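You operate a simulated robot arm through the tools that you are given. There is no shell and no other tool. Be economical: measure what you need, move in short steps, check, and stop when the job is done.

Carry out the task below with a simulated robot arm. There is one attempt and no reset: what you move stays moved.

JOB
Puff the grade 40 filter from the To do tray clean and stand it in the Ready tray.
Fine: in the filter box, hood shut; press the bellows till it shows clean; leave the hood open and the air valve shut. Set down upright: what you pick out. Where these are worked on the way, their far stop is far enough and under half their travel is too little: sliding hood.

Only the result counts: the job must be done as asked and must still hold three seconds after the hand-in. Knocking over, shifting, dropping, spilling or breaking anything else fails it.

ROBOT AND FRAMES
A 6-joint arm with a two-finger parallel gripper, fixed in place. Base frame: the origin is at the foot of the arm, x ahead of it, y to its left, z up; the work surface is at about z = 800. Readings come in mm, degrees, newtons and seconds.
With the tool pointing down near the work surface it reaches from about 240 to 640 mm from the base axis. Its first joint turns from -66.0 to 66.0 degrees. Payload 2.7 kg.
Tool frame: the origin (TCP) lies between the finger pads and is the grasp point; the fingertips stand 23 mm ahead of it; z points along the fingers, y is the line along which they close. Largest opening 94 mm; finger width 38, thickness 10; the body of the gripper, 54 by 96 mm, starts 39 mm behind the TCP.
Orientation is that of the tool frame in the base frame, as [roll, pitch, yaw] about the fixed x, y, z axes, in that order (R = Rz(yaw) Ry(pitch) Rx(roll)). With the fingers straight down and closing along the base's y, the tool's x points along the base's -x, its y along +y and its z along -z.

CONTROLS
- The arm moves only by the tool nudge_tool. Its argument "deltas" is a list of rows, each a list of 2 entries, a list of its own where there are three numbers: the shift along the tool's x, y, z in units of 40 mm (1.0 is 40 mm), then the turn, a rotation vector about the tool's x, y, z in units of 8 degrees (1.0 is 8 degrees). In form: [[[dx, dy, dz], [wx, wy, wz]], ...]. A call has 1 to 12 rows; each row shifts and turns the commanded pose from where the row before left it, along the tool's axes as they then stand. "grip" is the opening, from 0 (shut) to 1 (fully open), set as the call begins (left out, the last holds). A call with a number of a shift or a turn outside -1 to 1 is refused whole. Each row takes 0.2 s and may step no farther than 50 mm and 8.6 degrees from the row before; otherwise, or with a gripper value out of range, the whole call is refused. Where a pose cannot be reached the arm comes as near as it can. A force on the tool above 50 N (or 10 N above the force at the start of the call, whichever is more), or a blocked arm, ends the call early, and 0.2 s more pass. The fingers move at their own pace (about 45 mm/s each) and stop on an object; they squeeze with about 28 N. The grip force told is the motor's: it shows also when the fingers shut on nothing. Time passes only in rows, and 0.2 s behind the last, so rows that do not move let the fingers close. The reply holds the time, the measured pose of the TCP, the force on the tool along the base axes, the opening and the grip force, in the units named above and with some noise, with the torque about the TCP (base axes, N m) and any sound that the robot's microphone picked up.
- Cameras (640 x 400 px; columns grow to the right, rows downward): "scene" is fixed at [81.4, -434.5, 1384.2]; the picture's right is [0.80, -0.60, 0.00], its down [-0.43, -0.58, -0.69] and it looks along [0.41, 0.55, -0.72] (base axes); focal length 273 px, centre (320, 200). "wrist" rides on the gripper at [87, 16, -74] in the tool frame; the picture's right is [-0.18, 0.98, 0.00], its down [-0.58, -0.11, -0.81] and it looks along [-0.79, -0.15, 0.59] (tool axes); focal length 243 px, centre (320, 200). There is no depth. A picture from a camera that has moved, and an enlarged one, comes with that camera's place and axes in the base frame and with its lens. The place of the scene camera against the robot may be out by one fixed shift of up to 18 mm in any direction.
- capture(camera): a new picture of that camera. It takes no simulated time.
- enlarge(camera, box): a new picture of the part [left, top, right, bottom] of that camera's present view, enlarged. It takes no simulated time.
- sign_off(): hands the job in; it is judged then, once.

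Work in short steps. Places have to be worked out from the pictures, the camera data and where the tool is seen: move nearer, look again, correct. Check each grasp and each placing, and mend what went wrong. You have 120 turns and 76 pictures in all, those below and enlarged ones among them. Open the gripper and draw the arm clear of the work before you hand the job in, unless the task says otherwise; then end with one line.

The tools are called after "Call:" as a command line: name --argument value ..., lists and objects as JSON in quotes. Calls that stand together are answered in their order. nudge_tool: Moves the arm, as the interface text tells. Its arguments: {"type":"object","properties":{"deltas":{"type":"array","items":{"type":"array"}},"grip":{"type":"number"}},"required":["deltas"]} The other tools are called the same way: capture (camera) takes a picture; enlarge (camera, box) takes an enlarged picture of a part of a camera's view; sign_off () hands the job in.

At the start:

```text
time_s: 0.0
tcp_pos: [479.5, -10.6, 1103.4]
ee_rot: [-180.0, 0.1, 179.8]
force: [-0.7, 0.6, 0.8]
wrist_torque: [-0.01, 0.01, 0.02]
gripper_width: 94.1
finger_force: 0.1
```

scene: 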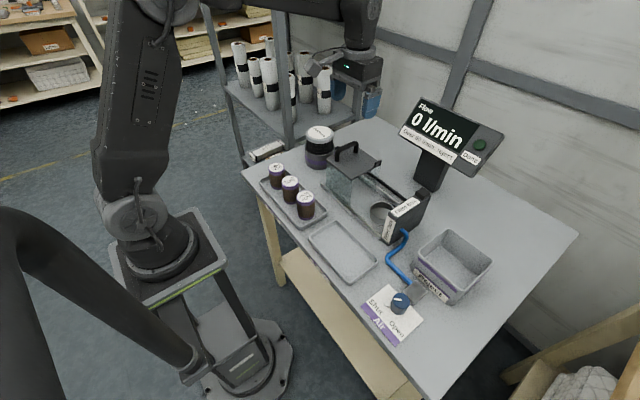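
wrist: 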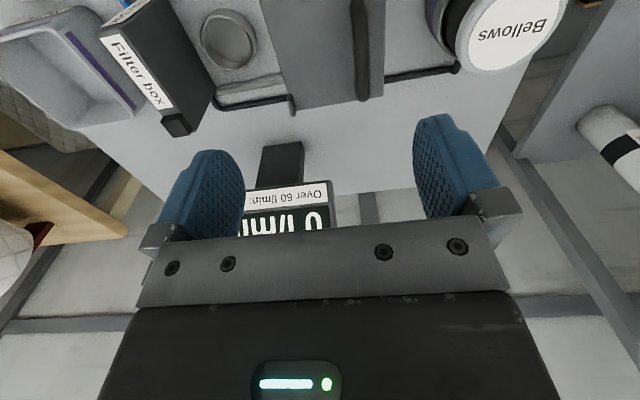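

Let me look at the scene in enlarged views to identify everything.

Call:
enlarge --camera "scene" --box '[240, 110, 400, 230]'

Call:
enlarge --camera "scene" --box '[340, 180, 500, 350]'

Call:
enlarge --camera "scene" --box '[390, 85, 520, 185]'

```text
3.33 times, centred on (320, 170) of scene
camera zoom: at [81.4, -434.5, 1384.2], right [0.8, -0.6, 0.0], down [-0.43, -0.58, -0.69], along [0.41, 0.55, -0.72], focal length 909 px, centre (320, 300)
```

zoom: 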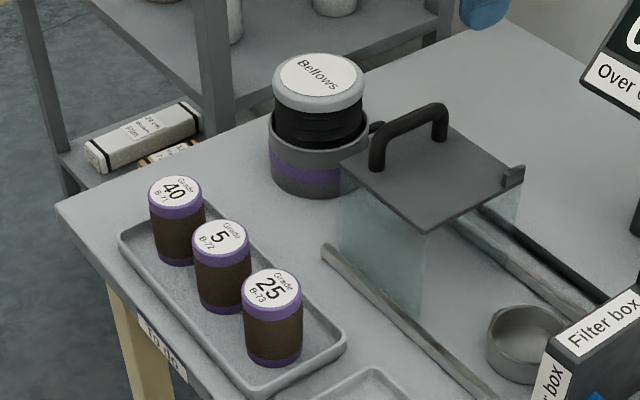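

```text
2.35 times, centred on (420, 265) of scene
camera zoom: at [81.4, -434.5, 1384.2], right [0.8, -0.6, 0.0], down [-0.43, -0.58, -0.69], along [0.41, 0.55, -0.72], focal length 642 px, centre (85, 47)
```

zoom: 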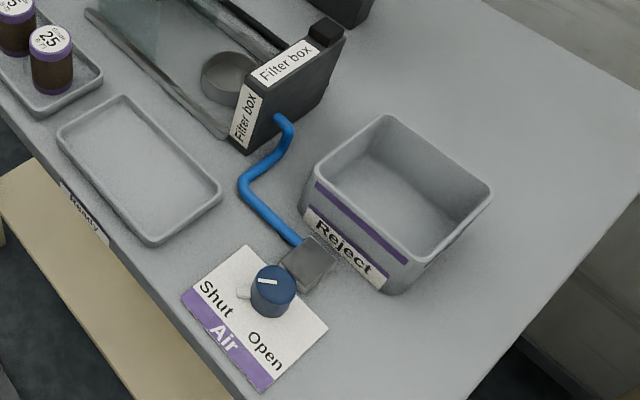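

```text
4.00 times, centred on (455, 135) of scene
camera zoom: at [81.4, -434.5, 1384.2], right [0.8, -0.6, 0.0], down [-0.43, -0.58, -0.69], along [0.41, 0.55, -0.72], focal length 1091 px, centre (-220, 460)
```

zoom: 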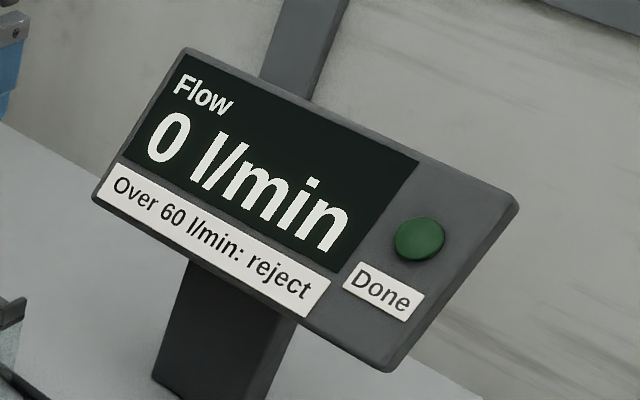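

The numbers suggest the filters stand in a row along y at x≈357, with 40 at y≈150, the cup near (506,-148), and the valve near (353,-343). I'll tilt the tool so the wrist camera looks down, then measure more precisely.

Call:
nudge_tool --deltas '[[[0, 0, 0], [0, 1, 0]], [[0, 0, 0], [0, 1, 0]], [[0, 0, 0], [0, 1, 0]], [[0, 0, 0], [0, 1, 0]], [[0, 0, 0], [0, 1, 0]], [[0, 0, 0], [0, 0, 0]]]'

Call:
capture --camera "wrist"

```text
time_s: 1.4
tcp_pos: [449.1, -12.9, 1075.0]
ee_rot: [180.0, -39.8, 179.9]
force: [0.0, 0.1, 0.1]
wrist_torque: [-0.01, 0.01, 0.01]
gripper_width: 94.0
finger_force: 0.1
out of reach, approached as far as the arm can: row 5
```

```text
70 pictures are left
camera wrist: at [430.0, 2.5, 1187.7], right [0.14, 0.98, -0.12], down [0.96, -0.11, 0.25], along [0.23, -0.15, -0.96], focal length 243 px, centre (320, 200)
```

wrist: 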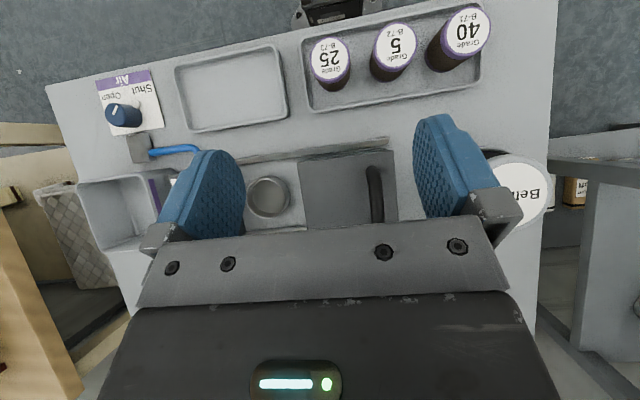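

The overhead view puts filter 40 at about (339,136). I'll level the tool again and move over it.

Call:
nudge_tool --deltas '[[[0, 0, 0], [0, -1, 0]], [[0, 0, 0], [0, -1, 0]], [[0, 0, 0], [0, -1, 0]], [[0, 0, 0], [0, -1, 0]], [[0, 0, 0], [0, -1, 0]], [[0.7, 0.73, 0], [0, 0, 0]], [[0.7, 0.73, 0], [0, 0, 0]], [[0.7, 0.73, 0], [0, 0, 0]], [[0.7, 0.73, 0], [0, 0, 0]], [[0.7, 0.73, 0], [0, 0, 0]], [[0, 0, 1], [0, 0, 0]], [[0, 0, 0], [0, 0, 0]]]'

Call:
nudge_tool --deltas '[[[0, 0, 0], [0, 0, 0.9375]], [[0, 0, 0], [0, 0, 0.9375]], [[0, 0, 0], [0, 0, 0.9375]], [[0, 0, 0], [0, 0, 0.9375]], [[0, 0, 0], [0, 0, 0.9375]], [[0, 0, 0], [0, 0, 0.9375]], [[0, 0, 0], [0, 0, 0.9375]], [[0, 0, 0], [0, 0, 0.9375]], [[0, 0, 0], [0, 0, 0.9375]], [[0, 0, 0], [0, 0, 0.9375]], [[0, 0, 0], [0, 0, 0.9375]], [[0, 0, 0], [0, 0, 0.9375]]]'

Call:
capture --camera "wrist"

```text
time_s: 4.0
tcp_pos: [307.3, 134.1, 1035.5]
ee_rot: [180.0, 0.0, 179.9]
force: [0.0, -0.3, 0.4]
wrist_torque: [0.02, 0.0, 0.0]
gripper_width: 94.0
finger_force: 0.1
```

```text
time_s: 6.6
tcp_pos: [308.7, 134.3, 1035.6]
ee_rot: [-180.0, 0.0, 89.8]
force: [0.3, 0.0, 0.8]
wrist_torque: [0.02, 0.0, 0.05]
gripper_width: 94.1
finger_force: 0.1
```

```text
69 pictures are left
camera wrist: at [325.5, 219.2, 1109.7], right [0.98, -0.19, 0.0], down [-0.11, -0.58, 0.81], along [-0.15, -0.79, -0.59], focal length 243 px, centre (320, 200)
```

wrist: 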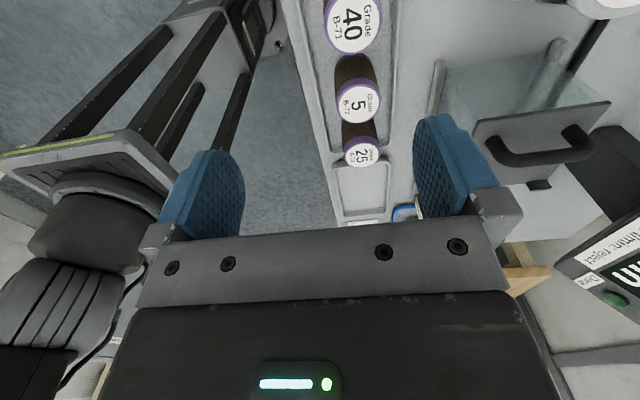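

Triangulating the two views puts the filter 40 top at about (338,138,868). I'll move above it and look before descending.

Call:
nudge_tool --deltas '[[[0.1, 0.74, 0], [0, 0, 0]], [[0, 0, 1], [0, 0, 0]], [[0, 0, 1], [0, 0, 0]], [[0, 0, 0.5], [0, 0, 0]], [[0, 0, 0], [0, 0, 0]]]'

Call:
capture --camera "wrist"

Call:
enlarge --camera "scene" --box '[240, 110, 400, 230]'

```text
time_s: 7.8
tcp_pos: [334.7, 139.1, 936.4]
ee_rot: [-180.0, 0.1, 90.0]
force: [-0.3, -0.1, 0.3]
wrist_torque: [0.0, 0.02, 0.0]
gripper_width: 94.0
finger_force: 0.1
```

```text
68 pictures are left
camera wrist: at [351.8, 224.8, 1010.5], right [0.98, -0.19, 0.0], down [-0.11, -0.58, 0.81], along [-0.15, -0.79, -0.59], focal length 243 px, centre (320, 200)
```

wrist: 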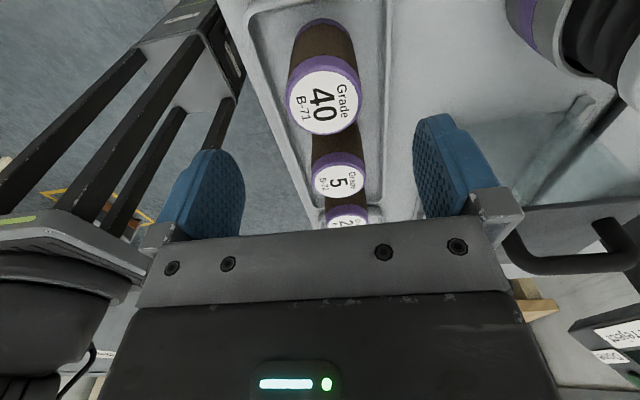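

```text
3.33 times, centred on (320, 170) of scene
camera zoom: at [81.4, -434.5, 1384.2], right [0.8, -0.6, 0.0], down [-0.43, -0.58, -0.69], along [0.41, 0.55, -0.72], focal length 909 px, centre (320, 300)
```

zoom: 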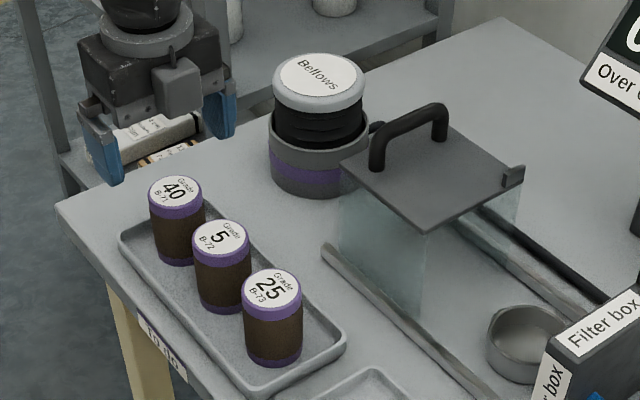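

Filter 40 is confirmed at (337.5,138), 46 mm wide, with its top at about 868 and base at about 803. I'll go down to z≈855 and close.

Call:
nudge_tool --deltas '[[[-0.02, 0.07, 1], [0, 0, 0]], [[0, 0, 1], [0, 0, 0]], [[0, 0, 0], [0, 0, 0]]]'

Call:
nudge_tool --deltas '[[[0, 0, 0], [0, 0, 0]], [[0, 0, 0], [0, 0, 0]], [[0, 0, 0], [0, 0, 0]], [[0, 0, 0], [0, 0, 0]]]' --grip 0.3

Call:
capture --camera "wrist"

```text
time_s: 8.6
tcp_pos: [340.2, 139.5, 854.9]
ee_rot: [-179.9, 0.0, 89.9]
force: [1.2, 0.3, -0.3]
wrist_torque: [0.01, 0.02, -0.03]
gripper_width: 94.2
finger_force: 0.0
```

```text
time_s: 9.6
tcp_pos: [341.0, 139.3, 856.2]
ee_rot: [-180.0, 0.0, 89.9]
force: [-0.1, -0.8, -0.6]
wrist_torque: [-0.07, -0.02, 0.05]
gripper_width: 46.7
finger_force: 27.7
```

```text
66 pictures are left
camera wrist: at [356.9, 225.5, 930.4], right [0.98, -0.19, 0.0], down [-0.11, -0.58, 0.81], along [-0.15, -0.79, -0.59], focal length 243 px, centre (320, 200)
```

wrist: 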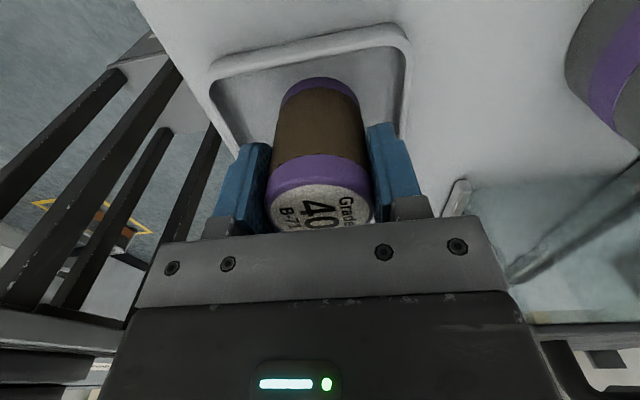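

The filter is gripped. I'll lift it, carry it over the cup and look.

Call:
nudge_tool --deltas '[[[0, 0, -1], [0, 0, 0]], [[0, 0, -1], [0, 0, 0]], [[0, 0, -1], [0, 0, 0]], [[0, 0, -1], [0, 0, 0]], [[-0.98, 0.58, 0], [0, 0, 0]], [[-0.98, 0.58, 0], [0, 0, 0]], [[-0.98, 0.58, 0], [0, 0, 0]], [[-0.98, 0.58, 0], [0, 0, 0]], [[-0.98, 0.58, 0], [0, 0, 0]], [[-0.98, 0.58, 0], [0, 0, 0]], [[-0.98, 0.58, 0], [0, 0, 0]], [[0, 0, 0], [0, 0, 0]]]'

Call:
capture --camera "wrist"

Call:
capture --camera "scene"

```text
time_s: 12.2
tcp_pos: [505.5, -140.7, 1016.5]
ee_rot: [179.9, 0.0, 89.9]
force: [-0.3, 1.0, 0.2]
wrist_torque: [-0.03, 0.04, -0.01]
gripper_width: 28.1
finger_force: 0.0
```

```text
65 pictures are left
camera wrist: at [521.8, -55.5, 1090.7], right [0.98, -0.19, 0.0], down [-0.11, -0.58, 0.81], along [-0.15, -0.79, -0.59], focal length 243 px, centre (320, 200)
```

wrist: 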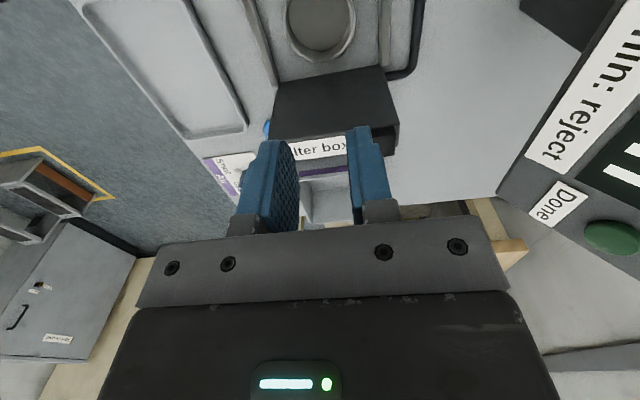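

```text
64 pictures are left
```

scene: 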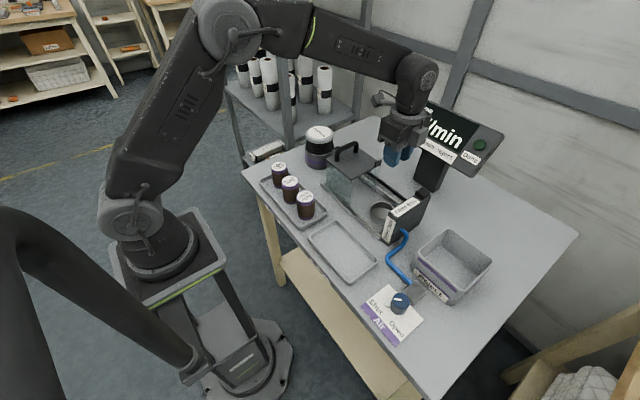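

The fingers came up empty: the filter slipped out and appears to be still standing in the tray. I'll check it up close.

Call:
enlarge --camera "scene" --box '[240, 110, 400, 230]'

Call:
nudge_tool --deltas '[[[0.98, -0.58, 0], [0, 0, 0]], [[0.98, -0.58, 0], [0, 0, 0]], [[0.98, -0.58, 0], [0, 0, 0]], [[0.98, -0.58, 0], [0, 0, 0]], [[0.98, -0.58, 0], [0, 0, 0]], [[0.98, -0.58, 0], [0, 0, 0]], [[0.98, -0.58, 0], [0, 0, 0]], [[0, 0, 1], [0, 0, 0]], [[0, 0, 0.5], [0, 0, 0]], [[0, 0, 0], [0, 0, 0]]]' --grip 1.0

Call:
capture --camera "wrist"

```text
3.33 times, centred on (320, 170) of scene
camera zoom: at [81.4, -434.5, 1384.2], right [0.8, -0.6, 0.0], down [-0.43, -0.58, -0.69], along [0.41, 0.55, -0.72], focal length 909 px, centre (320, 300)
```

zoom: 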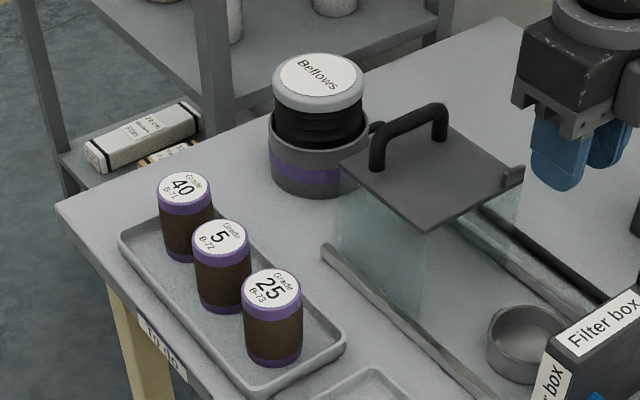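

```text
time_s: 14.4
tcp_pos: [336.9, 138.8, 954.6]
ee_rot: [180.0, 0.1, 89.9]
force: [-0.1, 0.3, -0.5]
wrist_torque: [-0.02, -0.01, -0.01]
gripper_width: 94.2
finger_force: 0.1
```

```text
62 pictures are left
camera wrist: at [353.7, 224.6, 1028.2], right [0.98, -0.19, 0.0], down [-0.11, -0.58, 0.81], along [-0.15, -0.79, -0.59], focal length 243 px, centre (320, 200)
```

wrist: 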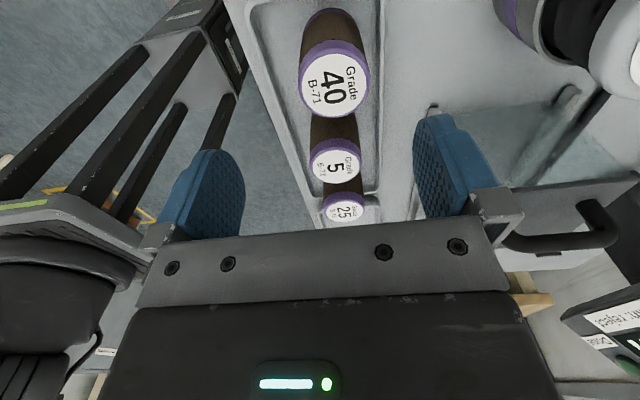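

Filter 40 is still upright, now at about (346,139). I'll regrasp it slightly lower with a full close and lift slowly this time.

Call:
nudge_tool --deltas '[[[0, 0.23, 0.6], [0, 0, 0]], [[0, 0, 1], [0, 0, 0]], [[0, 0, 0.9], [0, 0, 0]], [[0, 0, 0.09], [0, 0, 0]], [[0, 0, 0], [0, 0, 0]]]'

Call:
nudge_tool --deltas '[[[0, 0, 0], [0, 0, 0]], [[0, 0, 0], [0, 0, 0]], [[0, 0, 0], [0, 0, 0]], [[0, 0, 0], [0, 0, 0]], [[0, 0, 0], [0, 0, 0]]]' --grip 0

Call:
nudge_tool --deltas '[[[0, 0, -0.05], [0, 0, 0]], [[0, 0, -0.1], [0, 0, 0]], [[0, 0, -0.1], [0, 0, 0]], [[0, 0, -0.15], [0, 0, 0]], [[0, 0, -0.15], [0, 0, 0]], [[0, 0, -0.15], [0, 0, 0]]]'

Call:
capture --camera "wrist"

```text
time_s: 15.6
tcp_pos: [347.6, 136.1, 849.9]
ee_rot: [-179.9, 0.0, 89.9]
force: [0.2, -0.9, -0.4]
wrist_torque: [-0.03, 0.0, 0.02]
gripper_width: 94.1
finger_force: 0.1
```

```text
time_s: 16.8
tcp_pos: [349.4, 136.7, 850.5]
ee_rot: [-180.0, 0.0, 89.9]
force: [0.6, 0.9, 0.6]
wrist_torque: [0.02, 0.03, 0.03]
gripper_width: 47.1
finger_force: 27.6
```

```text
time_s: 18.2
tcp_pos: [350.3, 136.0, 880.4]
ee_rot: [-180.0, 0.0, 89.8]
force: [0.8, 0.9, -0.5]
wrist_torque: [0.02, -0.03, 0.04]
gripper_width: 46.8
finger_force: 28.1
```

```text
61 pictures are left
camera wrist: at [366.5, 222.0, 954.3], right [0.98, -0.19, 0.0], down [-0.11, -0.58, 0.81], along [-0.15, -0.79, -0.59], focal length 243 px, centre (320, 200)
```

wrist: 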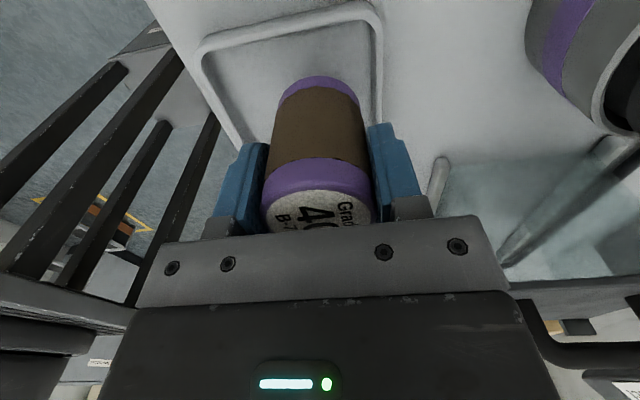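

It holds and has lifted. I'll continue up gently.

Call:
nudge_tool --deltas '[[[0, 0, -0.15], [0, 0, 0]], [[0, 0, -0.2], [0, 0, 0]], [[0, 0, -0.25], [0, 0, 0]], [[0, 0, -0.3], [0, 0, 0]], [[0, 0, -0.35], [0, 0, 0]], [[0, 0, -0.4], [0, 0, 0]], [[0, 0, -0.4], [0, 0, 0]], [[0, 0, -0.4], [0, 0, 0]], [[0, 0, -0.3], [0, 0, 0]], [[0, 0, -0.2], [0, 0, 0]], [[0, 0, -0.1], [0, 0, 0]], [[0, 0, 0], [0, 0, 0]]]'

Call:
nudge_tool --deltas '[[[-0.15, 0.08, 0], [0, 0, 0]], [[-0.3, 0.17, 0], [0, 0, 0]], [[-0.45, 0.25, 0], [0, 0, 0]], [[-0.6, 0.34, 0], [0, 0, 0]], [[-0.7, 0.4, 0], [0, 0, 0]], [[-0.7, 0.4, 0], [0, 0, 0]], [[-0.7, 0.4, 0], [0, 0, 0]], [[-0.7, 0.4, 0], [0, 0, 0]], [[-0.7, 0.4, 0], [0, 0, 0]], [[-0.6, 0.34, 0], [0, 0, 0]], [[-0.4, 0.25, 0], [0, 0, 0]], [[-0.2, 0.1, 0], [0, 0, 0]]]'

Call:
nudge_tool --deltas '[[[-0.2, 0.2, 0], [0, 0, 0]], [[-0.3, 0.25, 0], [0, 0, 0]], [[-0.15, 0.1, 0], [0, 0, 0]], [[0, 0, 0], [0, 0, 0]]]'

Call:
capture --camera "wrist"

```text
time_s: 20.8
tcp_pos: [350.0, 137.6, 1001.6]
ee_rot: [-180.0, 0.0, 89.9]
force: [-0.5, 0.0, -0.6]
wrist_torque: [0.0, 0.02, 0.01]
gripper_width: 47.1
finger_force: 28.3
```

```text
time_s: 23.4
tcp_pos: [492.0, -113.1, 1002.0]
ee_rot: [179.9, 0.0, 89.9]
force: [-0.2, -0.6, -1.3]
wrist_torque: [-0.02, 0.02, 0.02]
gripper_width: 47.1
finger_force: 27.2
```

```text
time_s: 24.4
tcp_pos: [514.1, -138.0, 1001.2]
ee_rot: [180.0, 0.0, 90.0]
force: [-0.5, -1.0, -1.5]
wrist_torque: [0.02, -0.03, 0.02]
gripper_width: 47.0
finger_force: 27.6
```

```text
60 pictures are left
camera wrist: at [530.1, -52.7, 1075.3], right [0.98, -0.19, 0.0], down [-0.11, -0.58, 0.81], along [-0.15, -0.79, -0.59], focal length 243 px, centre (320, 200)
```

wrist: 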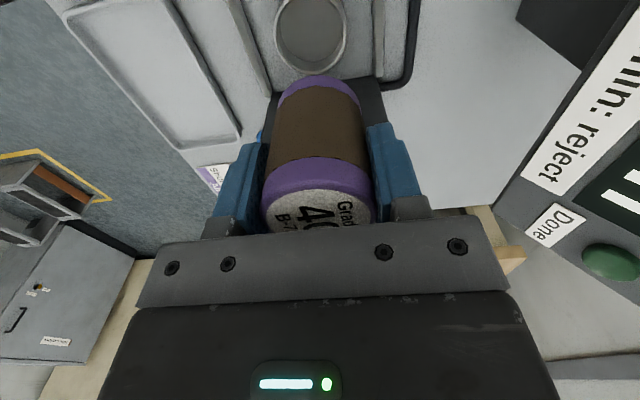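

The filter holds. The cup centre is at about (506,-137), so I'll shift x by -8 and descend partway to check alignment.

Call:
nudge_tool --deltas '[[[0, -0.2, 0.2], [0, 0, 0]], [[0, 0, 0.4], [0, 0, 0]], [[0, 0, 0.5], [0, 0, 0]], [[0, 0, 0.5], [0, 0, 0]], [[0, 0, 0.5], [0, 0, 0]], [[0, 0, 0.3], [0, 0, 0]], [[0, 0, 0.1], [0, 0, 0]], [[0, 0, 0], [0, 0, 0]]]'

Call:
enlarge --camera "wrist" --box '[200, 0, 440, 150]'

Call:
enlarge --camera "scene" --box '[330, 140, 450, 250]'

```text
time_s: 26.2
tcp_pos: [506.3, -136.5, 902.0]
ee_rot: [180.0, 0.0, 89.8]
force: [-0.8, -1.0, -1.1]
wrist_torque: [0.0, 0.0, 0.03]
gripper_width: 47.1
finger_force: 27.7
```

```text
2.67 times, centred on (320, 75) of wrist
camera zoom: at [522.2, -51.8, 975.8], right [0.98, -0.19, 0.0], down [-0.11, -0.58, 0.81], along [-0.15, -0.79, -0.59], focal length 647 px, centre (320, 533)
```

zoom: 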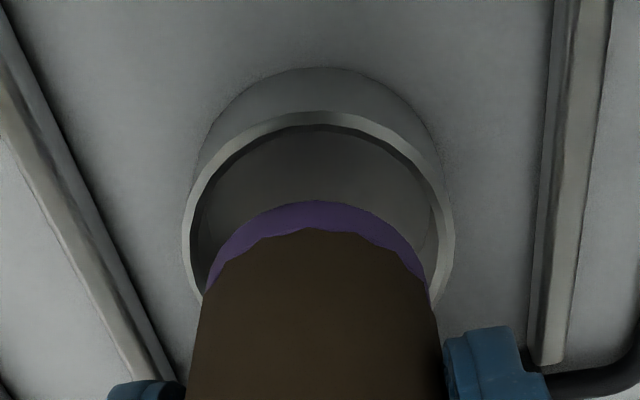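

```text
3.64 times, centred on (390, 195) of scene
camera zoom: at [81.5, -434.5, 1384.2], right [0.8, -0.6, 0.0], down [-0.43, -0.58, -0.69], along [0.41, 0.55, -0.72], focal length 992 px, centre (66, 218)
```

zoom: 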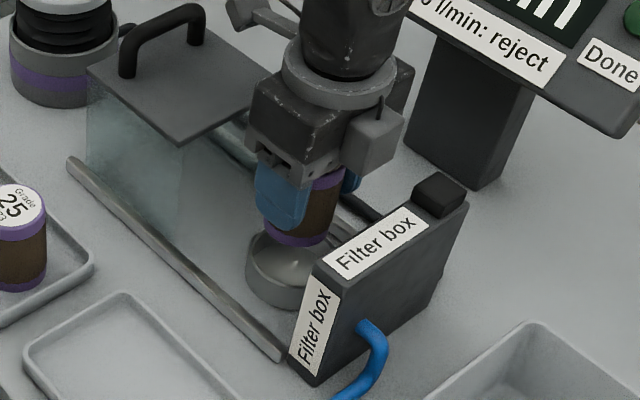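

The cup centre works out to about (505.5,-138), with inner radius ~29 and rim z≈827, so the filter is well aligned. I'll shift 1.5 mm and lower slowly, with finer steps near the end.

Call:
nudge_tool --deltas '[[[-0.04, -0.01, 0.2], [0, 0, 0]], [[0, 0, 0.25], [0, 0, 0]], [[0, 0, 0.25], [0, 0, 0]], [[0, 0, 0.2], [0, 0, 0]], [[0, 0, 0.1], [0, 0, 0]], [[0, 0, 0.05], [0, 0, 0]], [[0, 0, 0], [0, 0, 0]]]'

Call:
enlarge --camera "wrist" --box '[200, 0, 440, 150]'

```text
time_s: 27.8
tcp_pos: [504.4, -139.4, 859.4]
ee_rot: [180.0, 0.0, 89.9]
force: [0.5, -0.7, 0.1]
wrist_torque: [-0.04, 0.01, 0.0]
gripper_width: 47.1
finger_force: 28.0
```

```text
2.67 times, centred on (320, 75) of wrist
camera zoom: at [520.8, -53.4, 934.0], right [0.98, -0.19, 0.0], down [-0.11, -0.58, 0.81], along [-0.15, -0.79, -0.59], focal length 647 px, centre (320, 533)
```

zoom: 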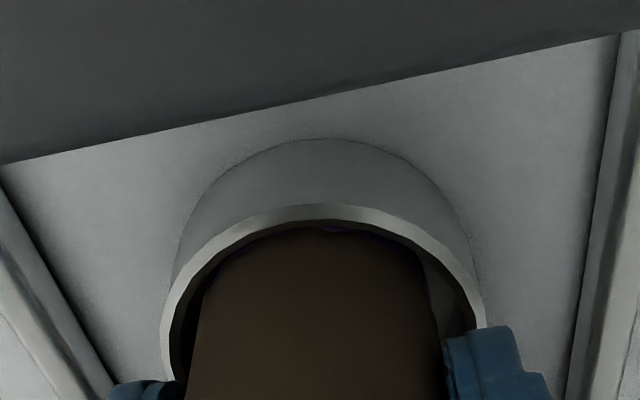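

The filter is inside the cup rim. I'll lower in fine steps until it makes contact.

Call:
nudge_tool --deltas '[[[0, 0, 0.05], [0, 0, 0]], [[0, 0, 0.05], [0, 0, 0]], [[0, 0, 0.0], [0, 0, 0]]]'

Call:
nudge_tool --deltas '[[[0, 0, 0.04], [0, 0, 0]], [[0, 0, 0.0], [0, 0, 0]]]'

Call:
nudge_tool --deltas '[[[0, 0, 0.04], [0, 0, 0]], [[0, 0, 0.0], [0, 0, 0]]]'

```text
time_s: 28.6
tcp_pos: [504.9, -138.7, 856.3]
ee_rot: [-180.0, -0.1, 89.8]
force: [-0.1, -0.3, -0.7]
wrist_torque: [0.01, 0.02, -0.02]
gripper_width: 46.7
finger_force: 27.8
```

```text
time_s: 29.2
tcp_pos: [504.6, -139.6, 853.8]
ee_rot: [180.0, 0.1, 89.9]
force: [0.9, -1.5, 1.1]
wrist_torque: [-0.02, -0.04, -0.02]
gripper_width: 46.8
finger_force: 27.8
```

```text
time_s: 29.8
tcp_pos: [503.6, -139.9, 852.7]
ee_rot: [-179.9, 0.1, 89.9]
force: [0.5, -3.4, 0.8]
wrist_torque: [-0.08, 0.0, 0.01]
gripper_width: 47.3
finger_force: 27.5
```

Call:
nudge_tool --deltas '[[[0, 0, 0.04], [0, 0, 0]], [[0, 0, 0.0], [0, 0, 0]]]'

Call:
enlarge --camera "scene" --box '[350, 150, 430, 230]'

```text
time_s: 30.4
tcp_pos: [505.0, -138.8, 853.1]
ee_rot: [180.0, 0.1, 89.9]
force: [1.7, -4.1, 4.5]
wrist_torque: [-0.09, 0.0, 0.01]
gripper_width: 46.9
finger_force: 27.8
```

```text
5.00 times, centred on (390, 190) of scene
camera zoom: at [81.4, -434.6, 1384.2], right [0.8, -0.6, 0.0], down [-0.43, -0.58, -0.69], along [0.41, 0.55, -0.72], focal length 1364 px, centre (-30, 250)
```

zoom: 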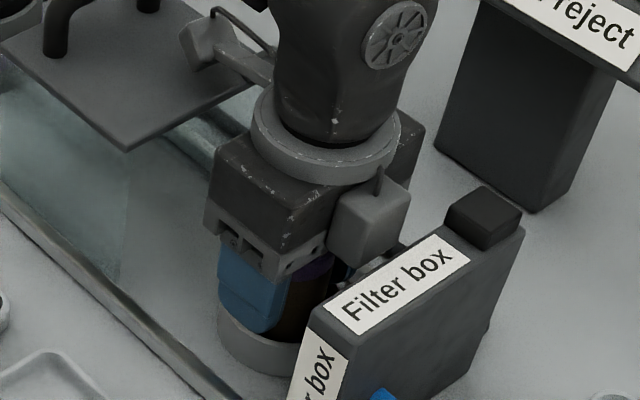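

Contact is felt at z≈853, so the filter is seated on the cup floor. I'll open partway and lift straight up.

Call:
nudge_tool --deltas '[[[0, 0, 0], [0, 0, 0]], [[0, 0, 0], [0, 0, 0]], [[0, 0, 0], [0, 0, 0]]]' --grip 0.7

Call:
nudge_tool --deltas '[[[0, 0, -0.3], [0, 0, 0]], [[0, 0, -1], [0, 0, 0]], [[0, 0, -1], [0, 0, 0]], [[0, 0, -1], [0, 0, 0]], [[0, 0, -1], [0, 0, 0]], [[0, 0, 0], [0, 0, 0]]]'

Call:
capture --camera "wrist"

Call:
enlarge --camera "scene" --box '[310, 130, 430, 230]'

```text
time_s: 31.2
tcp_pos: [504.2, -138.9, 851.3]
ee_rot: [180.0, 0.0, 90.0]
force: [-0.5, -0.4, -0.9]
wrist_torque: [0.02, 0.0, 0.0]
gripper_width: 65.8
finger_force: 0.0
```

```text
time_s: 32.6
tcp_pos: [506.9, -139.2, 1022.9]
ee_rot: [180.0, 0.0, 89.9]
force: [-0.6, 0.8, 0.2]
wrist_torque: [-0.01, -0.02, 0.02]
gripper_width: 65.8
finger_force: 0.2
```

```text
55 pictures are left
camera wrist: at [523.0, -53.6, 1097.1], right [0.98, -0.19, 0.0], down [-0.11, -0.58, 0.81], along [-0.15, -0.79, -0.59], focal length 243 px, centre (320, 200)
```

wrist: 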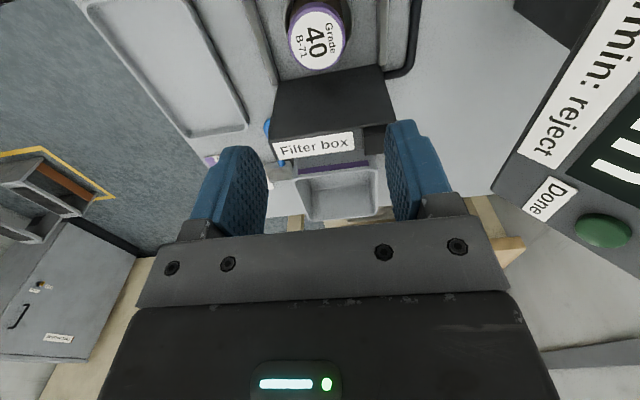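

```text
4.00 times, centred on (370, 180) of scene
camera zoom: at [81.4, -434.5, 1384.2], right [0.8, -0.6, 0.0], down [-0.43, -0.58, -0.69], along [0.41, 0.55, -0.72], focal length 1091 px, centre (120, 280)
```

zoom: 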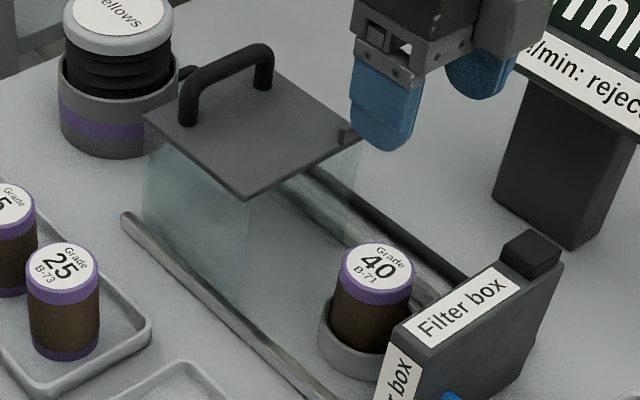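

Filter 40 sits upright in the cup. Next is the hood handle, so I'll move over it and turn back to closing along y.

Call:
nudge_tool --deltas '[[[0, 0, 0], [0, 0, -0.9375]], [[0, 0, 0], [0, 0, -0.9375]], [[0, 0, 0], [0, 0, -0.9375]], [[0, 0, 0], [0, 0, -0.9375]], [[0, 0, 0], [0, 0, -0.9375]], [[0, 0, 0], [0, 0, -0.9375]], [[0, 0, 0], [0, 0, -0.9375]], [[0, 0, 0], [0, 0, -0.9375]], [[0, 0, 0], [0, 0, -0.9375]], [[0, 0, 0], [0, 0, -0.9375]], [[0, 0, 0], [0, 0, -0.9375]], [[0, 0, 0], [0, 0, -0.9375]]]'

Call:
nudge_tool --deltas '[[[0.1, 1, 0], [0, 0, 0]], [[0.1, 1, 0], [0, 0, 0]], [[0.1, 1, 0], [0, 0, 0]], [[0.1, 1, 0], [0, 0, 0]], [[0, 0, 0], [0, 0, 0]]]'

Call:
capture --camera "wrist"

```text
time_s: 35.2
tcp_pos: [505.3, -137.3, 1024.8]
ee_rot: [180.0, -0.1, -179.8]
force: [-0.3, -0.2, 0.0]
wrist_torque: [-0.01, -0.01, 0.02]
gripper_width: 65.8
finger_force: 0.1
```

```text
time_s: 36.4
tcp_pos: [489.2, 22.4, 1025.3]
ee_rot: [180.0, 0.1, 179.9]
force: [-0.6, -0.9, -0.5]
wrist_torque: [0.02, 0.03, 0.05]
gripper_width: 65.9
finger_force: 0.0
```

```text
53 pictures are left
camera wrist: at [403.0, 37.9, 1098.9], right [0.19, 0.98, 0.0], down [0.58, -0.11, 0.81], along [0.79, -0.15, -0.59], focal length 243 px, centre (320, 200)
```

wrist: 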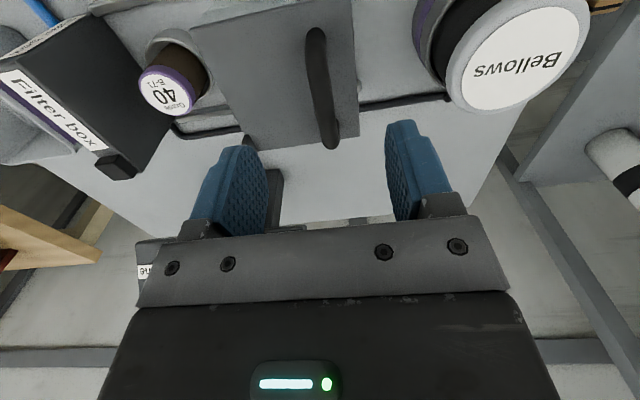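

The handle bar runs along x at about (495,22) with its top somewhere around 935–945. I'll lower partway and look again.

Call:
nudge_tool --deltas '[[[-0.1, 0, 0.8], [0, 0, 0]], [[0, 0, 0.4], [0, 0, 0]], [[0, 0, 0], [0, 0, 0]]]'

Call:
capture --camera "wrist"

Call:
enlarge --camera "scene" --box '[310, 100, 430, 220]'

```text
time_s: 37.2
tcp_pos: [495.1, 19.5, 977.3]
ee_rot: [180.0, 0.0, 179.9]
force: [0.3, -0.2, -0.2]
wrist_torque: [-0.01, 0.03, 0.02]
gripper_width: 65.7
finger_force: 0.1
```

```text
52 pictures are left
camera wrist: at [408.0, 34.6, 1051.2], right [0.19, 0.98, 0.0], down [0.58, -0.11, 0.81], along [0.79, -0.15, -0.59], focal length 243 px, centre (320, 200)
```

wrist: 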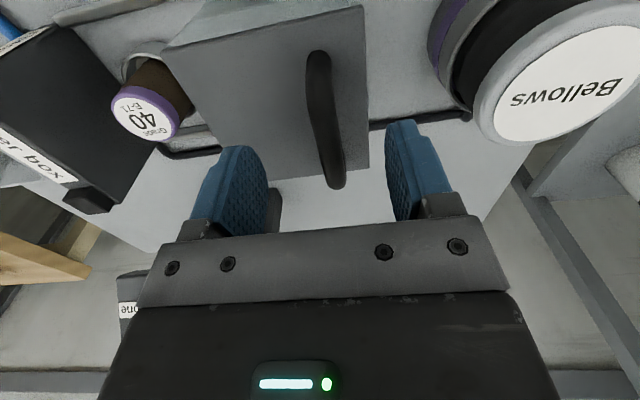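

```text
3.33 times, centred on (370, 160) of scene
camera zoom: at [81.4, -434.5, 1384.2], right [0.8, -0.6, 0.0], down [-0.43, -0.58, -0.69], along [0.41, 0.55, -0.72], focal length 909 px, centre (153, 333)
```

zoom: 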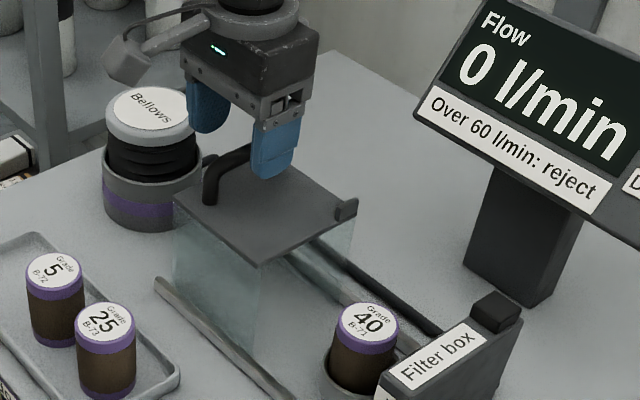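

The bar centreline is at y≈22.5. I'll lower a bit at a time; the plate height is uncertain, somewhere in 895–915.

Call:
nudge_tool --deltas '[[[0, 0.07, 0.4], [0, 0, 0]], [[0, 0, 0.35], [0, 0, 0]], [[0, 0, 0], [0, 0, 0]]]'

Call:
capture --camera "wrist"

Call:
enlarge --camera "scene" --box '[320, 110, 400, 190]'

```text
time_s: 38.0
tcp_pos: [495.8, 22.2, 945.5]
ee_rot: [-180.0, 0.0, 179.9]
force: [0.2, 0.3, 0.3]
wrist_torque: [-0.01, -0.05, -0.02]
gripper_width: 65.7
finger_force: 0.0
```

```text
50 pictures are left
camera wrist: at [409.6, 37.8, 1019.3], right [0.19, 0.98, 0.0], down [0.58, -0.11, 0.81], along [0.79, -0.15, -0.59], focal length 243 px, centre (320, 200)
```

wrist: 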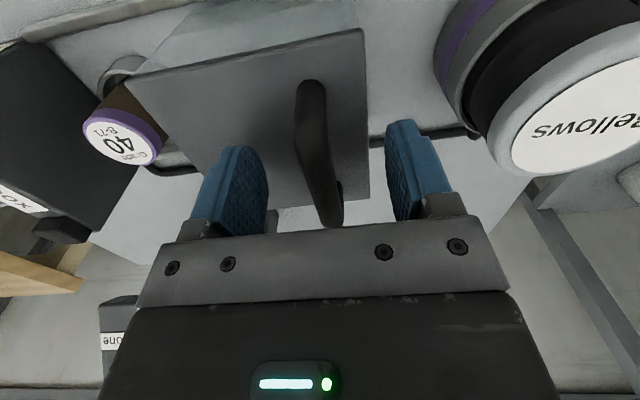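

```text
5.00 times, centred on (360, 150) of scene
camera zoom: at [81.4, -434.5, 1384.2], right [0.8, -0.6, 0.0], down [-0.43, -0.58, -0.69], along [0.41, 0.55, -0.72], focal length 1364 px, centre (120, 450)
```

zoom: 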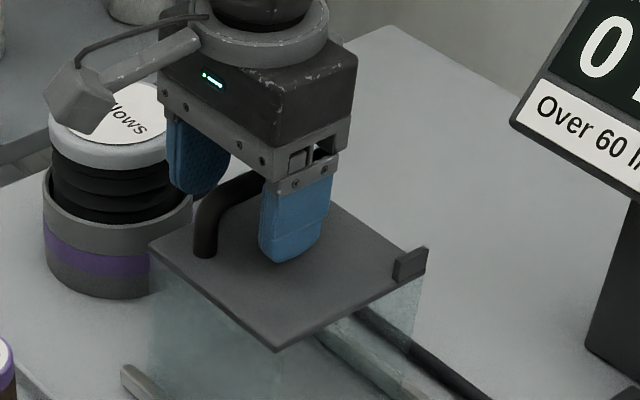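

The bar is between the fingers. I'll lower 7 mm more and close on it.

Call:
nudge_tool --deltas '[[[0, 0, 0.1], [0, 0, 0]], [[0, 0, 0.08], [0, 0, 0]], [[0, 0, 0], [0, 0, 0]]]'

Call:
nudge_tool --deltas '[[[0, 0, 0], [0, 0, 0]], [[0, 0, 0], [0, 0, 0]], [[0, 0, 0], [0, 0, 0]], [[0, 0, 0], [0, 0, 0]], [[0, 0, 0], [0, 0, 0]]]' --grip 0

Call:
capture --camera "wrist"

```text
time_s: 38.8
tcp_pos: [494.1, 22.7, 937.9]
ee_rot: [-180.0, 0.0, 180.0]
force: [-0.1, 0.2, 0.4]
wrist_torque: [-0.02, -0.02, -0.05]
gripper_width: 66.0
finger_force: 0.0
```

```text
time_s: 40.0
tcp_pos: [494.4, 23.4, 938.3]
ee_rot: [180.0, -0.1, 179.9]
force: [0.6, 0.4, 0.0]
wrist_torque: [0.01, -0.05, 0.14]
gripper_width: 13.6
finger_force: 44.8
```

```text
48 pictures are left
camera wrist: at [407.2, 38.8, 1012.8], right [0.19, 0.98, 0.0], down [0.58, -0.11, 0.81], along [0.79, -0.15, -0.59], focal length 243 px, centre (320, 200)
```

wrist: 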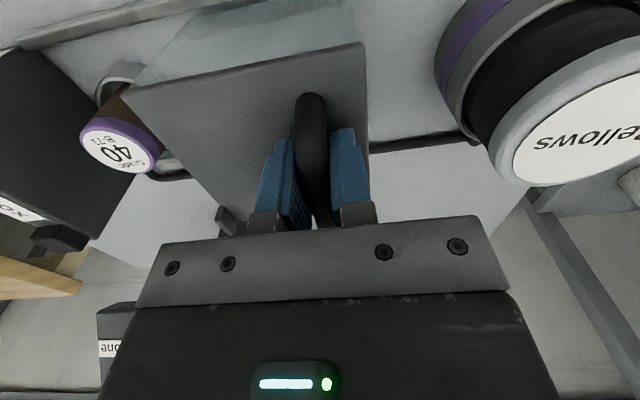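

The bar is gripped at 13.6 mm. I'll slide the hood toward -y in moderate steps, watching the force.

Call:
nudge_tool --deltas '[[[0, -0.2, 0], [0, 0, 0]], [[0, -0.25, 0], [0, 0, 0]], [[0, -0.25, 0], [0, 0, 0]], [[0, -0.25, 0], [0, 0, 0]], [[0, -0.25, 0], [0, 0, 0]]]'

Call:
nudge_tool --deltas '[[[0, -0.25, 0], [0, 0, 0]], [[0, -0.25, 0], [0, 0, 0]], [[0, -0.25, 0], [0, 0, 0]], [[0, -0.25, 0], [0, 0, 0]], [[0, -0.25, 0], [0, 0, 0]]]'

Call:
enlarge --camera "scene" --box '[310, 110, 440, 230]'

```text
time_s: 41.2
tcp_pos: [493.2, -24.7, 939.3]
ee_rot: [-179.9, 0.0, 179.8]
force: [-9.8, 1.1, 17.7]
wrist_torque: [-0.01, 1.13, 0.09]
gripper_width: 13.8
finger_force: 45.0
```

```text
time_s: 42.4
tcp_pos: [493.7, -74.5, 938.3]
ee_rot: [-179.9, 0.1, 180.0]
force: [-0.7, 1.3, 20.1]
wrist_torque: [-0.04, 0.78, 0.1]
gripper_width: 13.8
finger_force: 44.7
```

```text
3.33 times, centred on (375, 170) of scene
camera zoom: at [81.2, -434.4, 1384.2], right [0.8, -0.6, 0.0], down [-0.43, -0.58, -0.69], along [0.41, 0.55, -0.72], focal length 909 px, centre (137, 300)
```

zoom: 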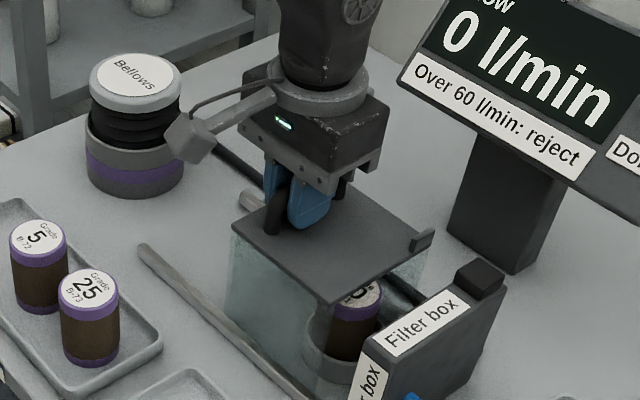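

The hood is sliding freely. I'll continue with a slight upward relief until it reaches the stop.

Call:
nudge_tool --deltas '[[[0, -0.2, -0.02], [0, 0, 0]], [[0, -0.2, 0], [0, 0, 0]], [[0, -0.2, 0], [0, 0, 0]], [[0, -0.15, 0], [0, 0, 0]]]'

Call:
nudge_tool --deltas '[[[0, -0.15, 0], [0, 0, 0]], [[0, -0.15, 0], [0, 0, 0]], [[0, -0.15, 0], [0, 0, 0]], [[0, -0.15, 0], [0, 0, 0]], [[0, -0.15, 0], [0, 0, 0]]]'

Call:
enlarge --camera "scene" --box '[310, 110, 440, 230]'

```text
time_s: 43.4
tcp_pos: [493.3, -103.4, 938.4]
ee_rot: [-179.9, 0.3, 179.9]
force: [20.5, -0.8, 0.8]
wrist_torque: [-0.05, -0.67, 0.17]
gripper_width: 13.7
finger_force: 45.3
```

```text
time_s: 44.2
tcp_pos: [494.1, -109.9, 938.9]
ee_rot: [179.3, -0.1, -180.0]
force: [-0.5, 9.7, 1.0]
wrist_torque: [0.09, 0.02, -0.12]
gripper_width: 13.5
finger_force: 44.7
stopped in row 3: the force on the tool passed its limit at 55 N (the readings are from after the stop); the commanded pose is now the measured one
```

```text
3.33 times, centred on (375, 170) of scene
camera zoom: at [81.4, -434.3, 1384.3], right [0.8, -0.6, 0.0], down [-0.43, -0.58, -0.69], along [0.41, 0.55, -0.72], focal length 909 px, centre (137, 300)
```

zoom: 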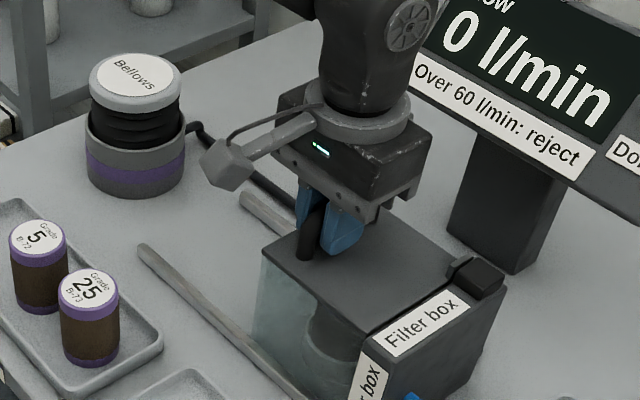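

The hood hit its stop and sits flush with the box. I'll release and rise, then take an overview toward the valve.

Call:
nudge_tool --deltas '[[[0, 0, 0], [0, 0, 0]], [[0, 0, 0], [0, 0, 0]], [[0, 0, 0], [0, 0, 0]]]' --grip 0.5

Call:
nudge_tool --deltas '[[[0, 0, -0.5], [0, 0, 0]], [[0, 0, -1], [0, 0, 0]], [[0, 0, -1], [0, 0, 0]], [[0.8, -0.8, 0], [0, 0, 0]], [[0.8, -0.8, 0], [0, 0, 0]], [[0.8, -0.8, 0], [0, 0, 0]], [[0.8, -0.8, 0], [0, 0, 0]], [[0.45, -0.8, 0], [0, 0, 0]], [[0, -0.8, 0], [0, 0, 0]], [[0, -0.5, 0], [0, 0, 0]], [[0, 0, 0], [0, 0, 0]]]'

Call:
capture --camera "wrist"

Call:
capture --camera "scene"

```text
time_s: 45.0
tcp_pos: [492.6, -111.7, 938.5]
ee_rot: [179.4, 0.1, -180.0]
force: [0.4, 0.7, 0.2]
wrist_torque: [-0.01, 0.01, 0.03]
gripper_width: 46.9
finger_force: 0.0
```

```text
time_s: 47.4
tcp_pos: [346.8, -326.2, 1036.5]
ee_rot: [179.4, -0.1, -180.0]
force: [0.3, 0.5, 0.5]
wrist_torque: [0.0, 0.0, 0.01]
gripper_width: 47.0
finger_force: 0.0
```

```text
45 pictures are left
camera wrist: at [260.2, -311.4, 1110.2], right [0.18, 0.98, 0.01], down [0.58, -0.12, 0.8], along [0.79, -0.14, -0.59], focal length 243 px, centre (320, 200)
```

wrist: 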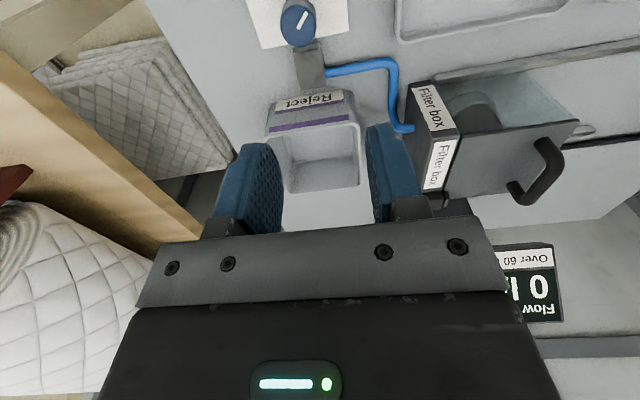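

```text
44 pictures are left
```

scene: 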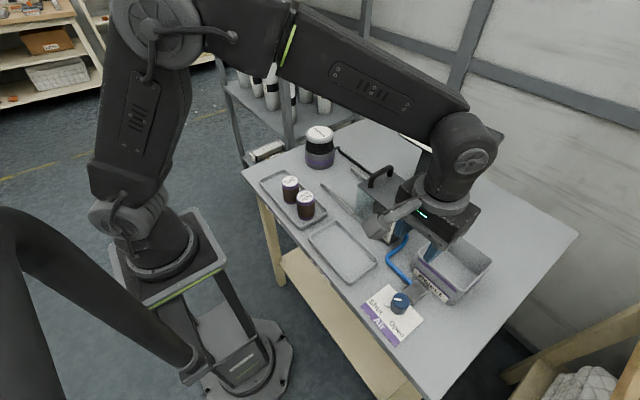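

The knob triangulates to about (342,-345) with its top near z≈825. I'll get closer to see the pointer and the fitting next to it.

Call:
nudge_tool --deltas '[[[0.1, -0.45, 1], [-0.07, 0, 0]], [[0, 0, 1], [0, 0, 0]], [[0, 0, 0.6], [0, 0, 0]], [[0, 0, 0], [0, 0, 0]]]'

Call:
enlarge --camera "wrist" --box '[200, 0, 440, 150]'

Call:
enlarge --camera "scene" --box '[350, 250, 450, 350]'

```text
time_s: 48.4
tcp_pos: [342.0, -338.4, 930.3]
ee_rot: [178.8, 0.0, 180.0]
force: [0.7, -0.2, -0.3]
wrist_torque: [0.02, -0.01, -0.04]
gripper_width: 47.0
finger_force: 0.2
```

```text
2.67 times, centred on (320, 75) of wrist
camera zoom: at [255.7, -325.5, 1003.9], right [0.18, 0.98, 0.02], down [0.58, -0.13, 0.8], along [0.79, -0.14, -0.6], focal length 647 px, centre (320, 533)
```

zoom: 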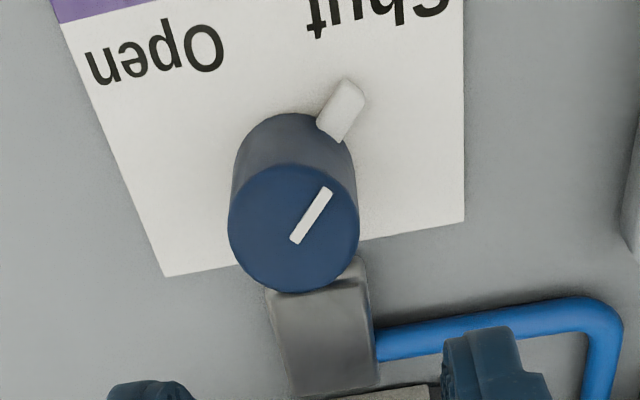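

```text
4.00 times, centred on (400, 300) of scene
camera zoom: at [81.4, -434.5, 1384.2], right [0.8, -0.6, 0.0], down [-0.43, -0.58, -0.69], along [0.41, 0.55, -0.72], focal length 1091 px, centre (0, -200)
```

zoom: 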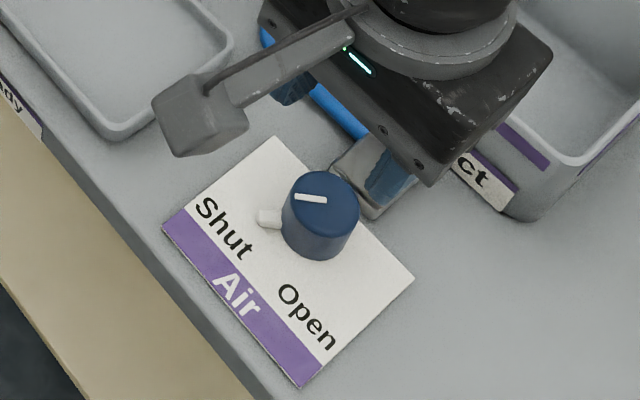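

Call:
enlarge --camera "scene" --box '[380, 275, 430, 325]'

Call:
enlarge --camera "wrist" --box '[270, 60, 390, 160]'

```text
8.00 times, centred on (405, 300) of scene
camera zoom: at [81.4, -434.5, 1384.2], right [0.8, -0.6, 0.0], down [-0.43, -0.58, -0.69], along [0.41, 0.55, -0.72], focal length 2182 px, centre (-360, -600)
```

zoom: 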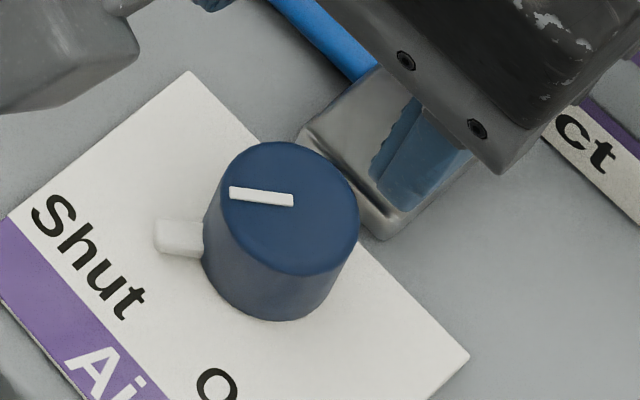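

```text
4.00 times, centred on (330, 110) of wrist
camera zoom: at [255.7, -325.5, 1003.9], right [0.18, 0.98, 0.02], down [0.58, -0.13, 0.8], along [0.79, -0.14, -0.6], focal length 970 px, centre (280, 560)
```

zoom: 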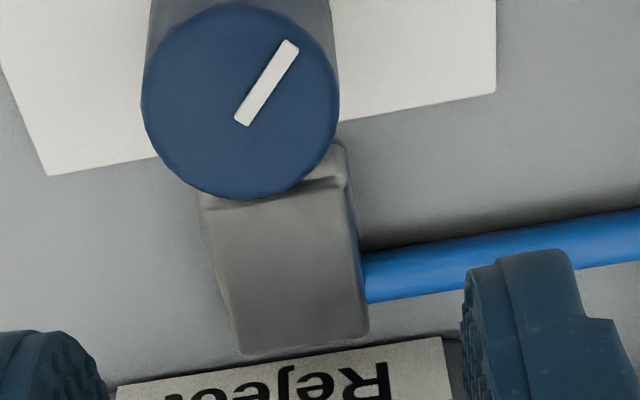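

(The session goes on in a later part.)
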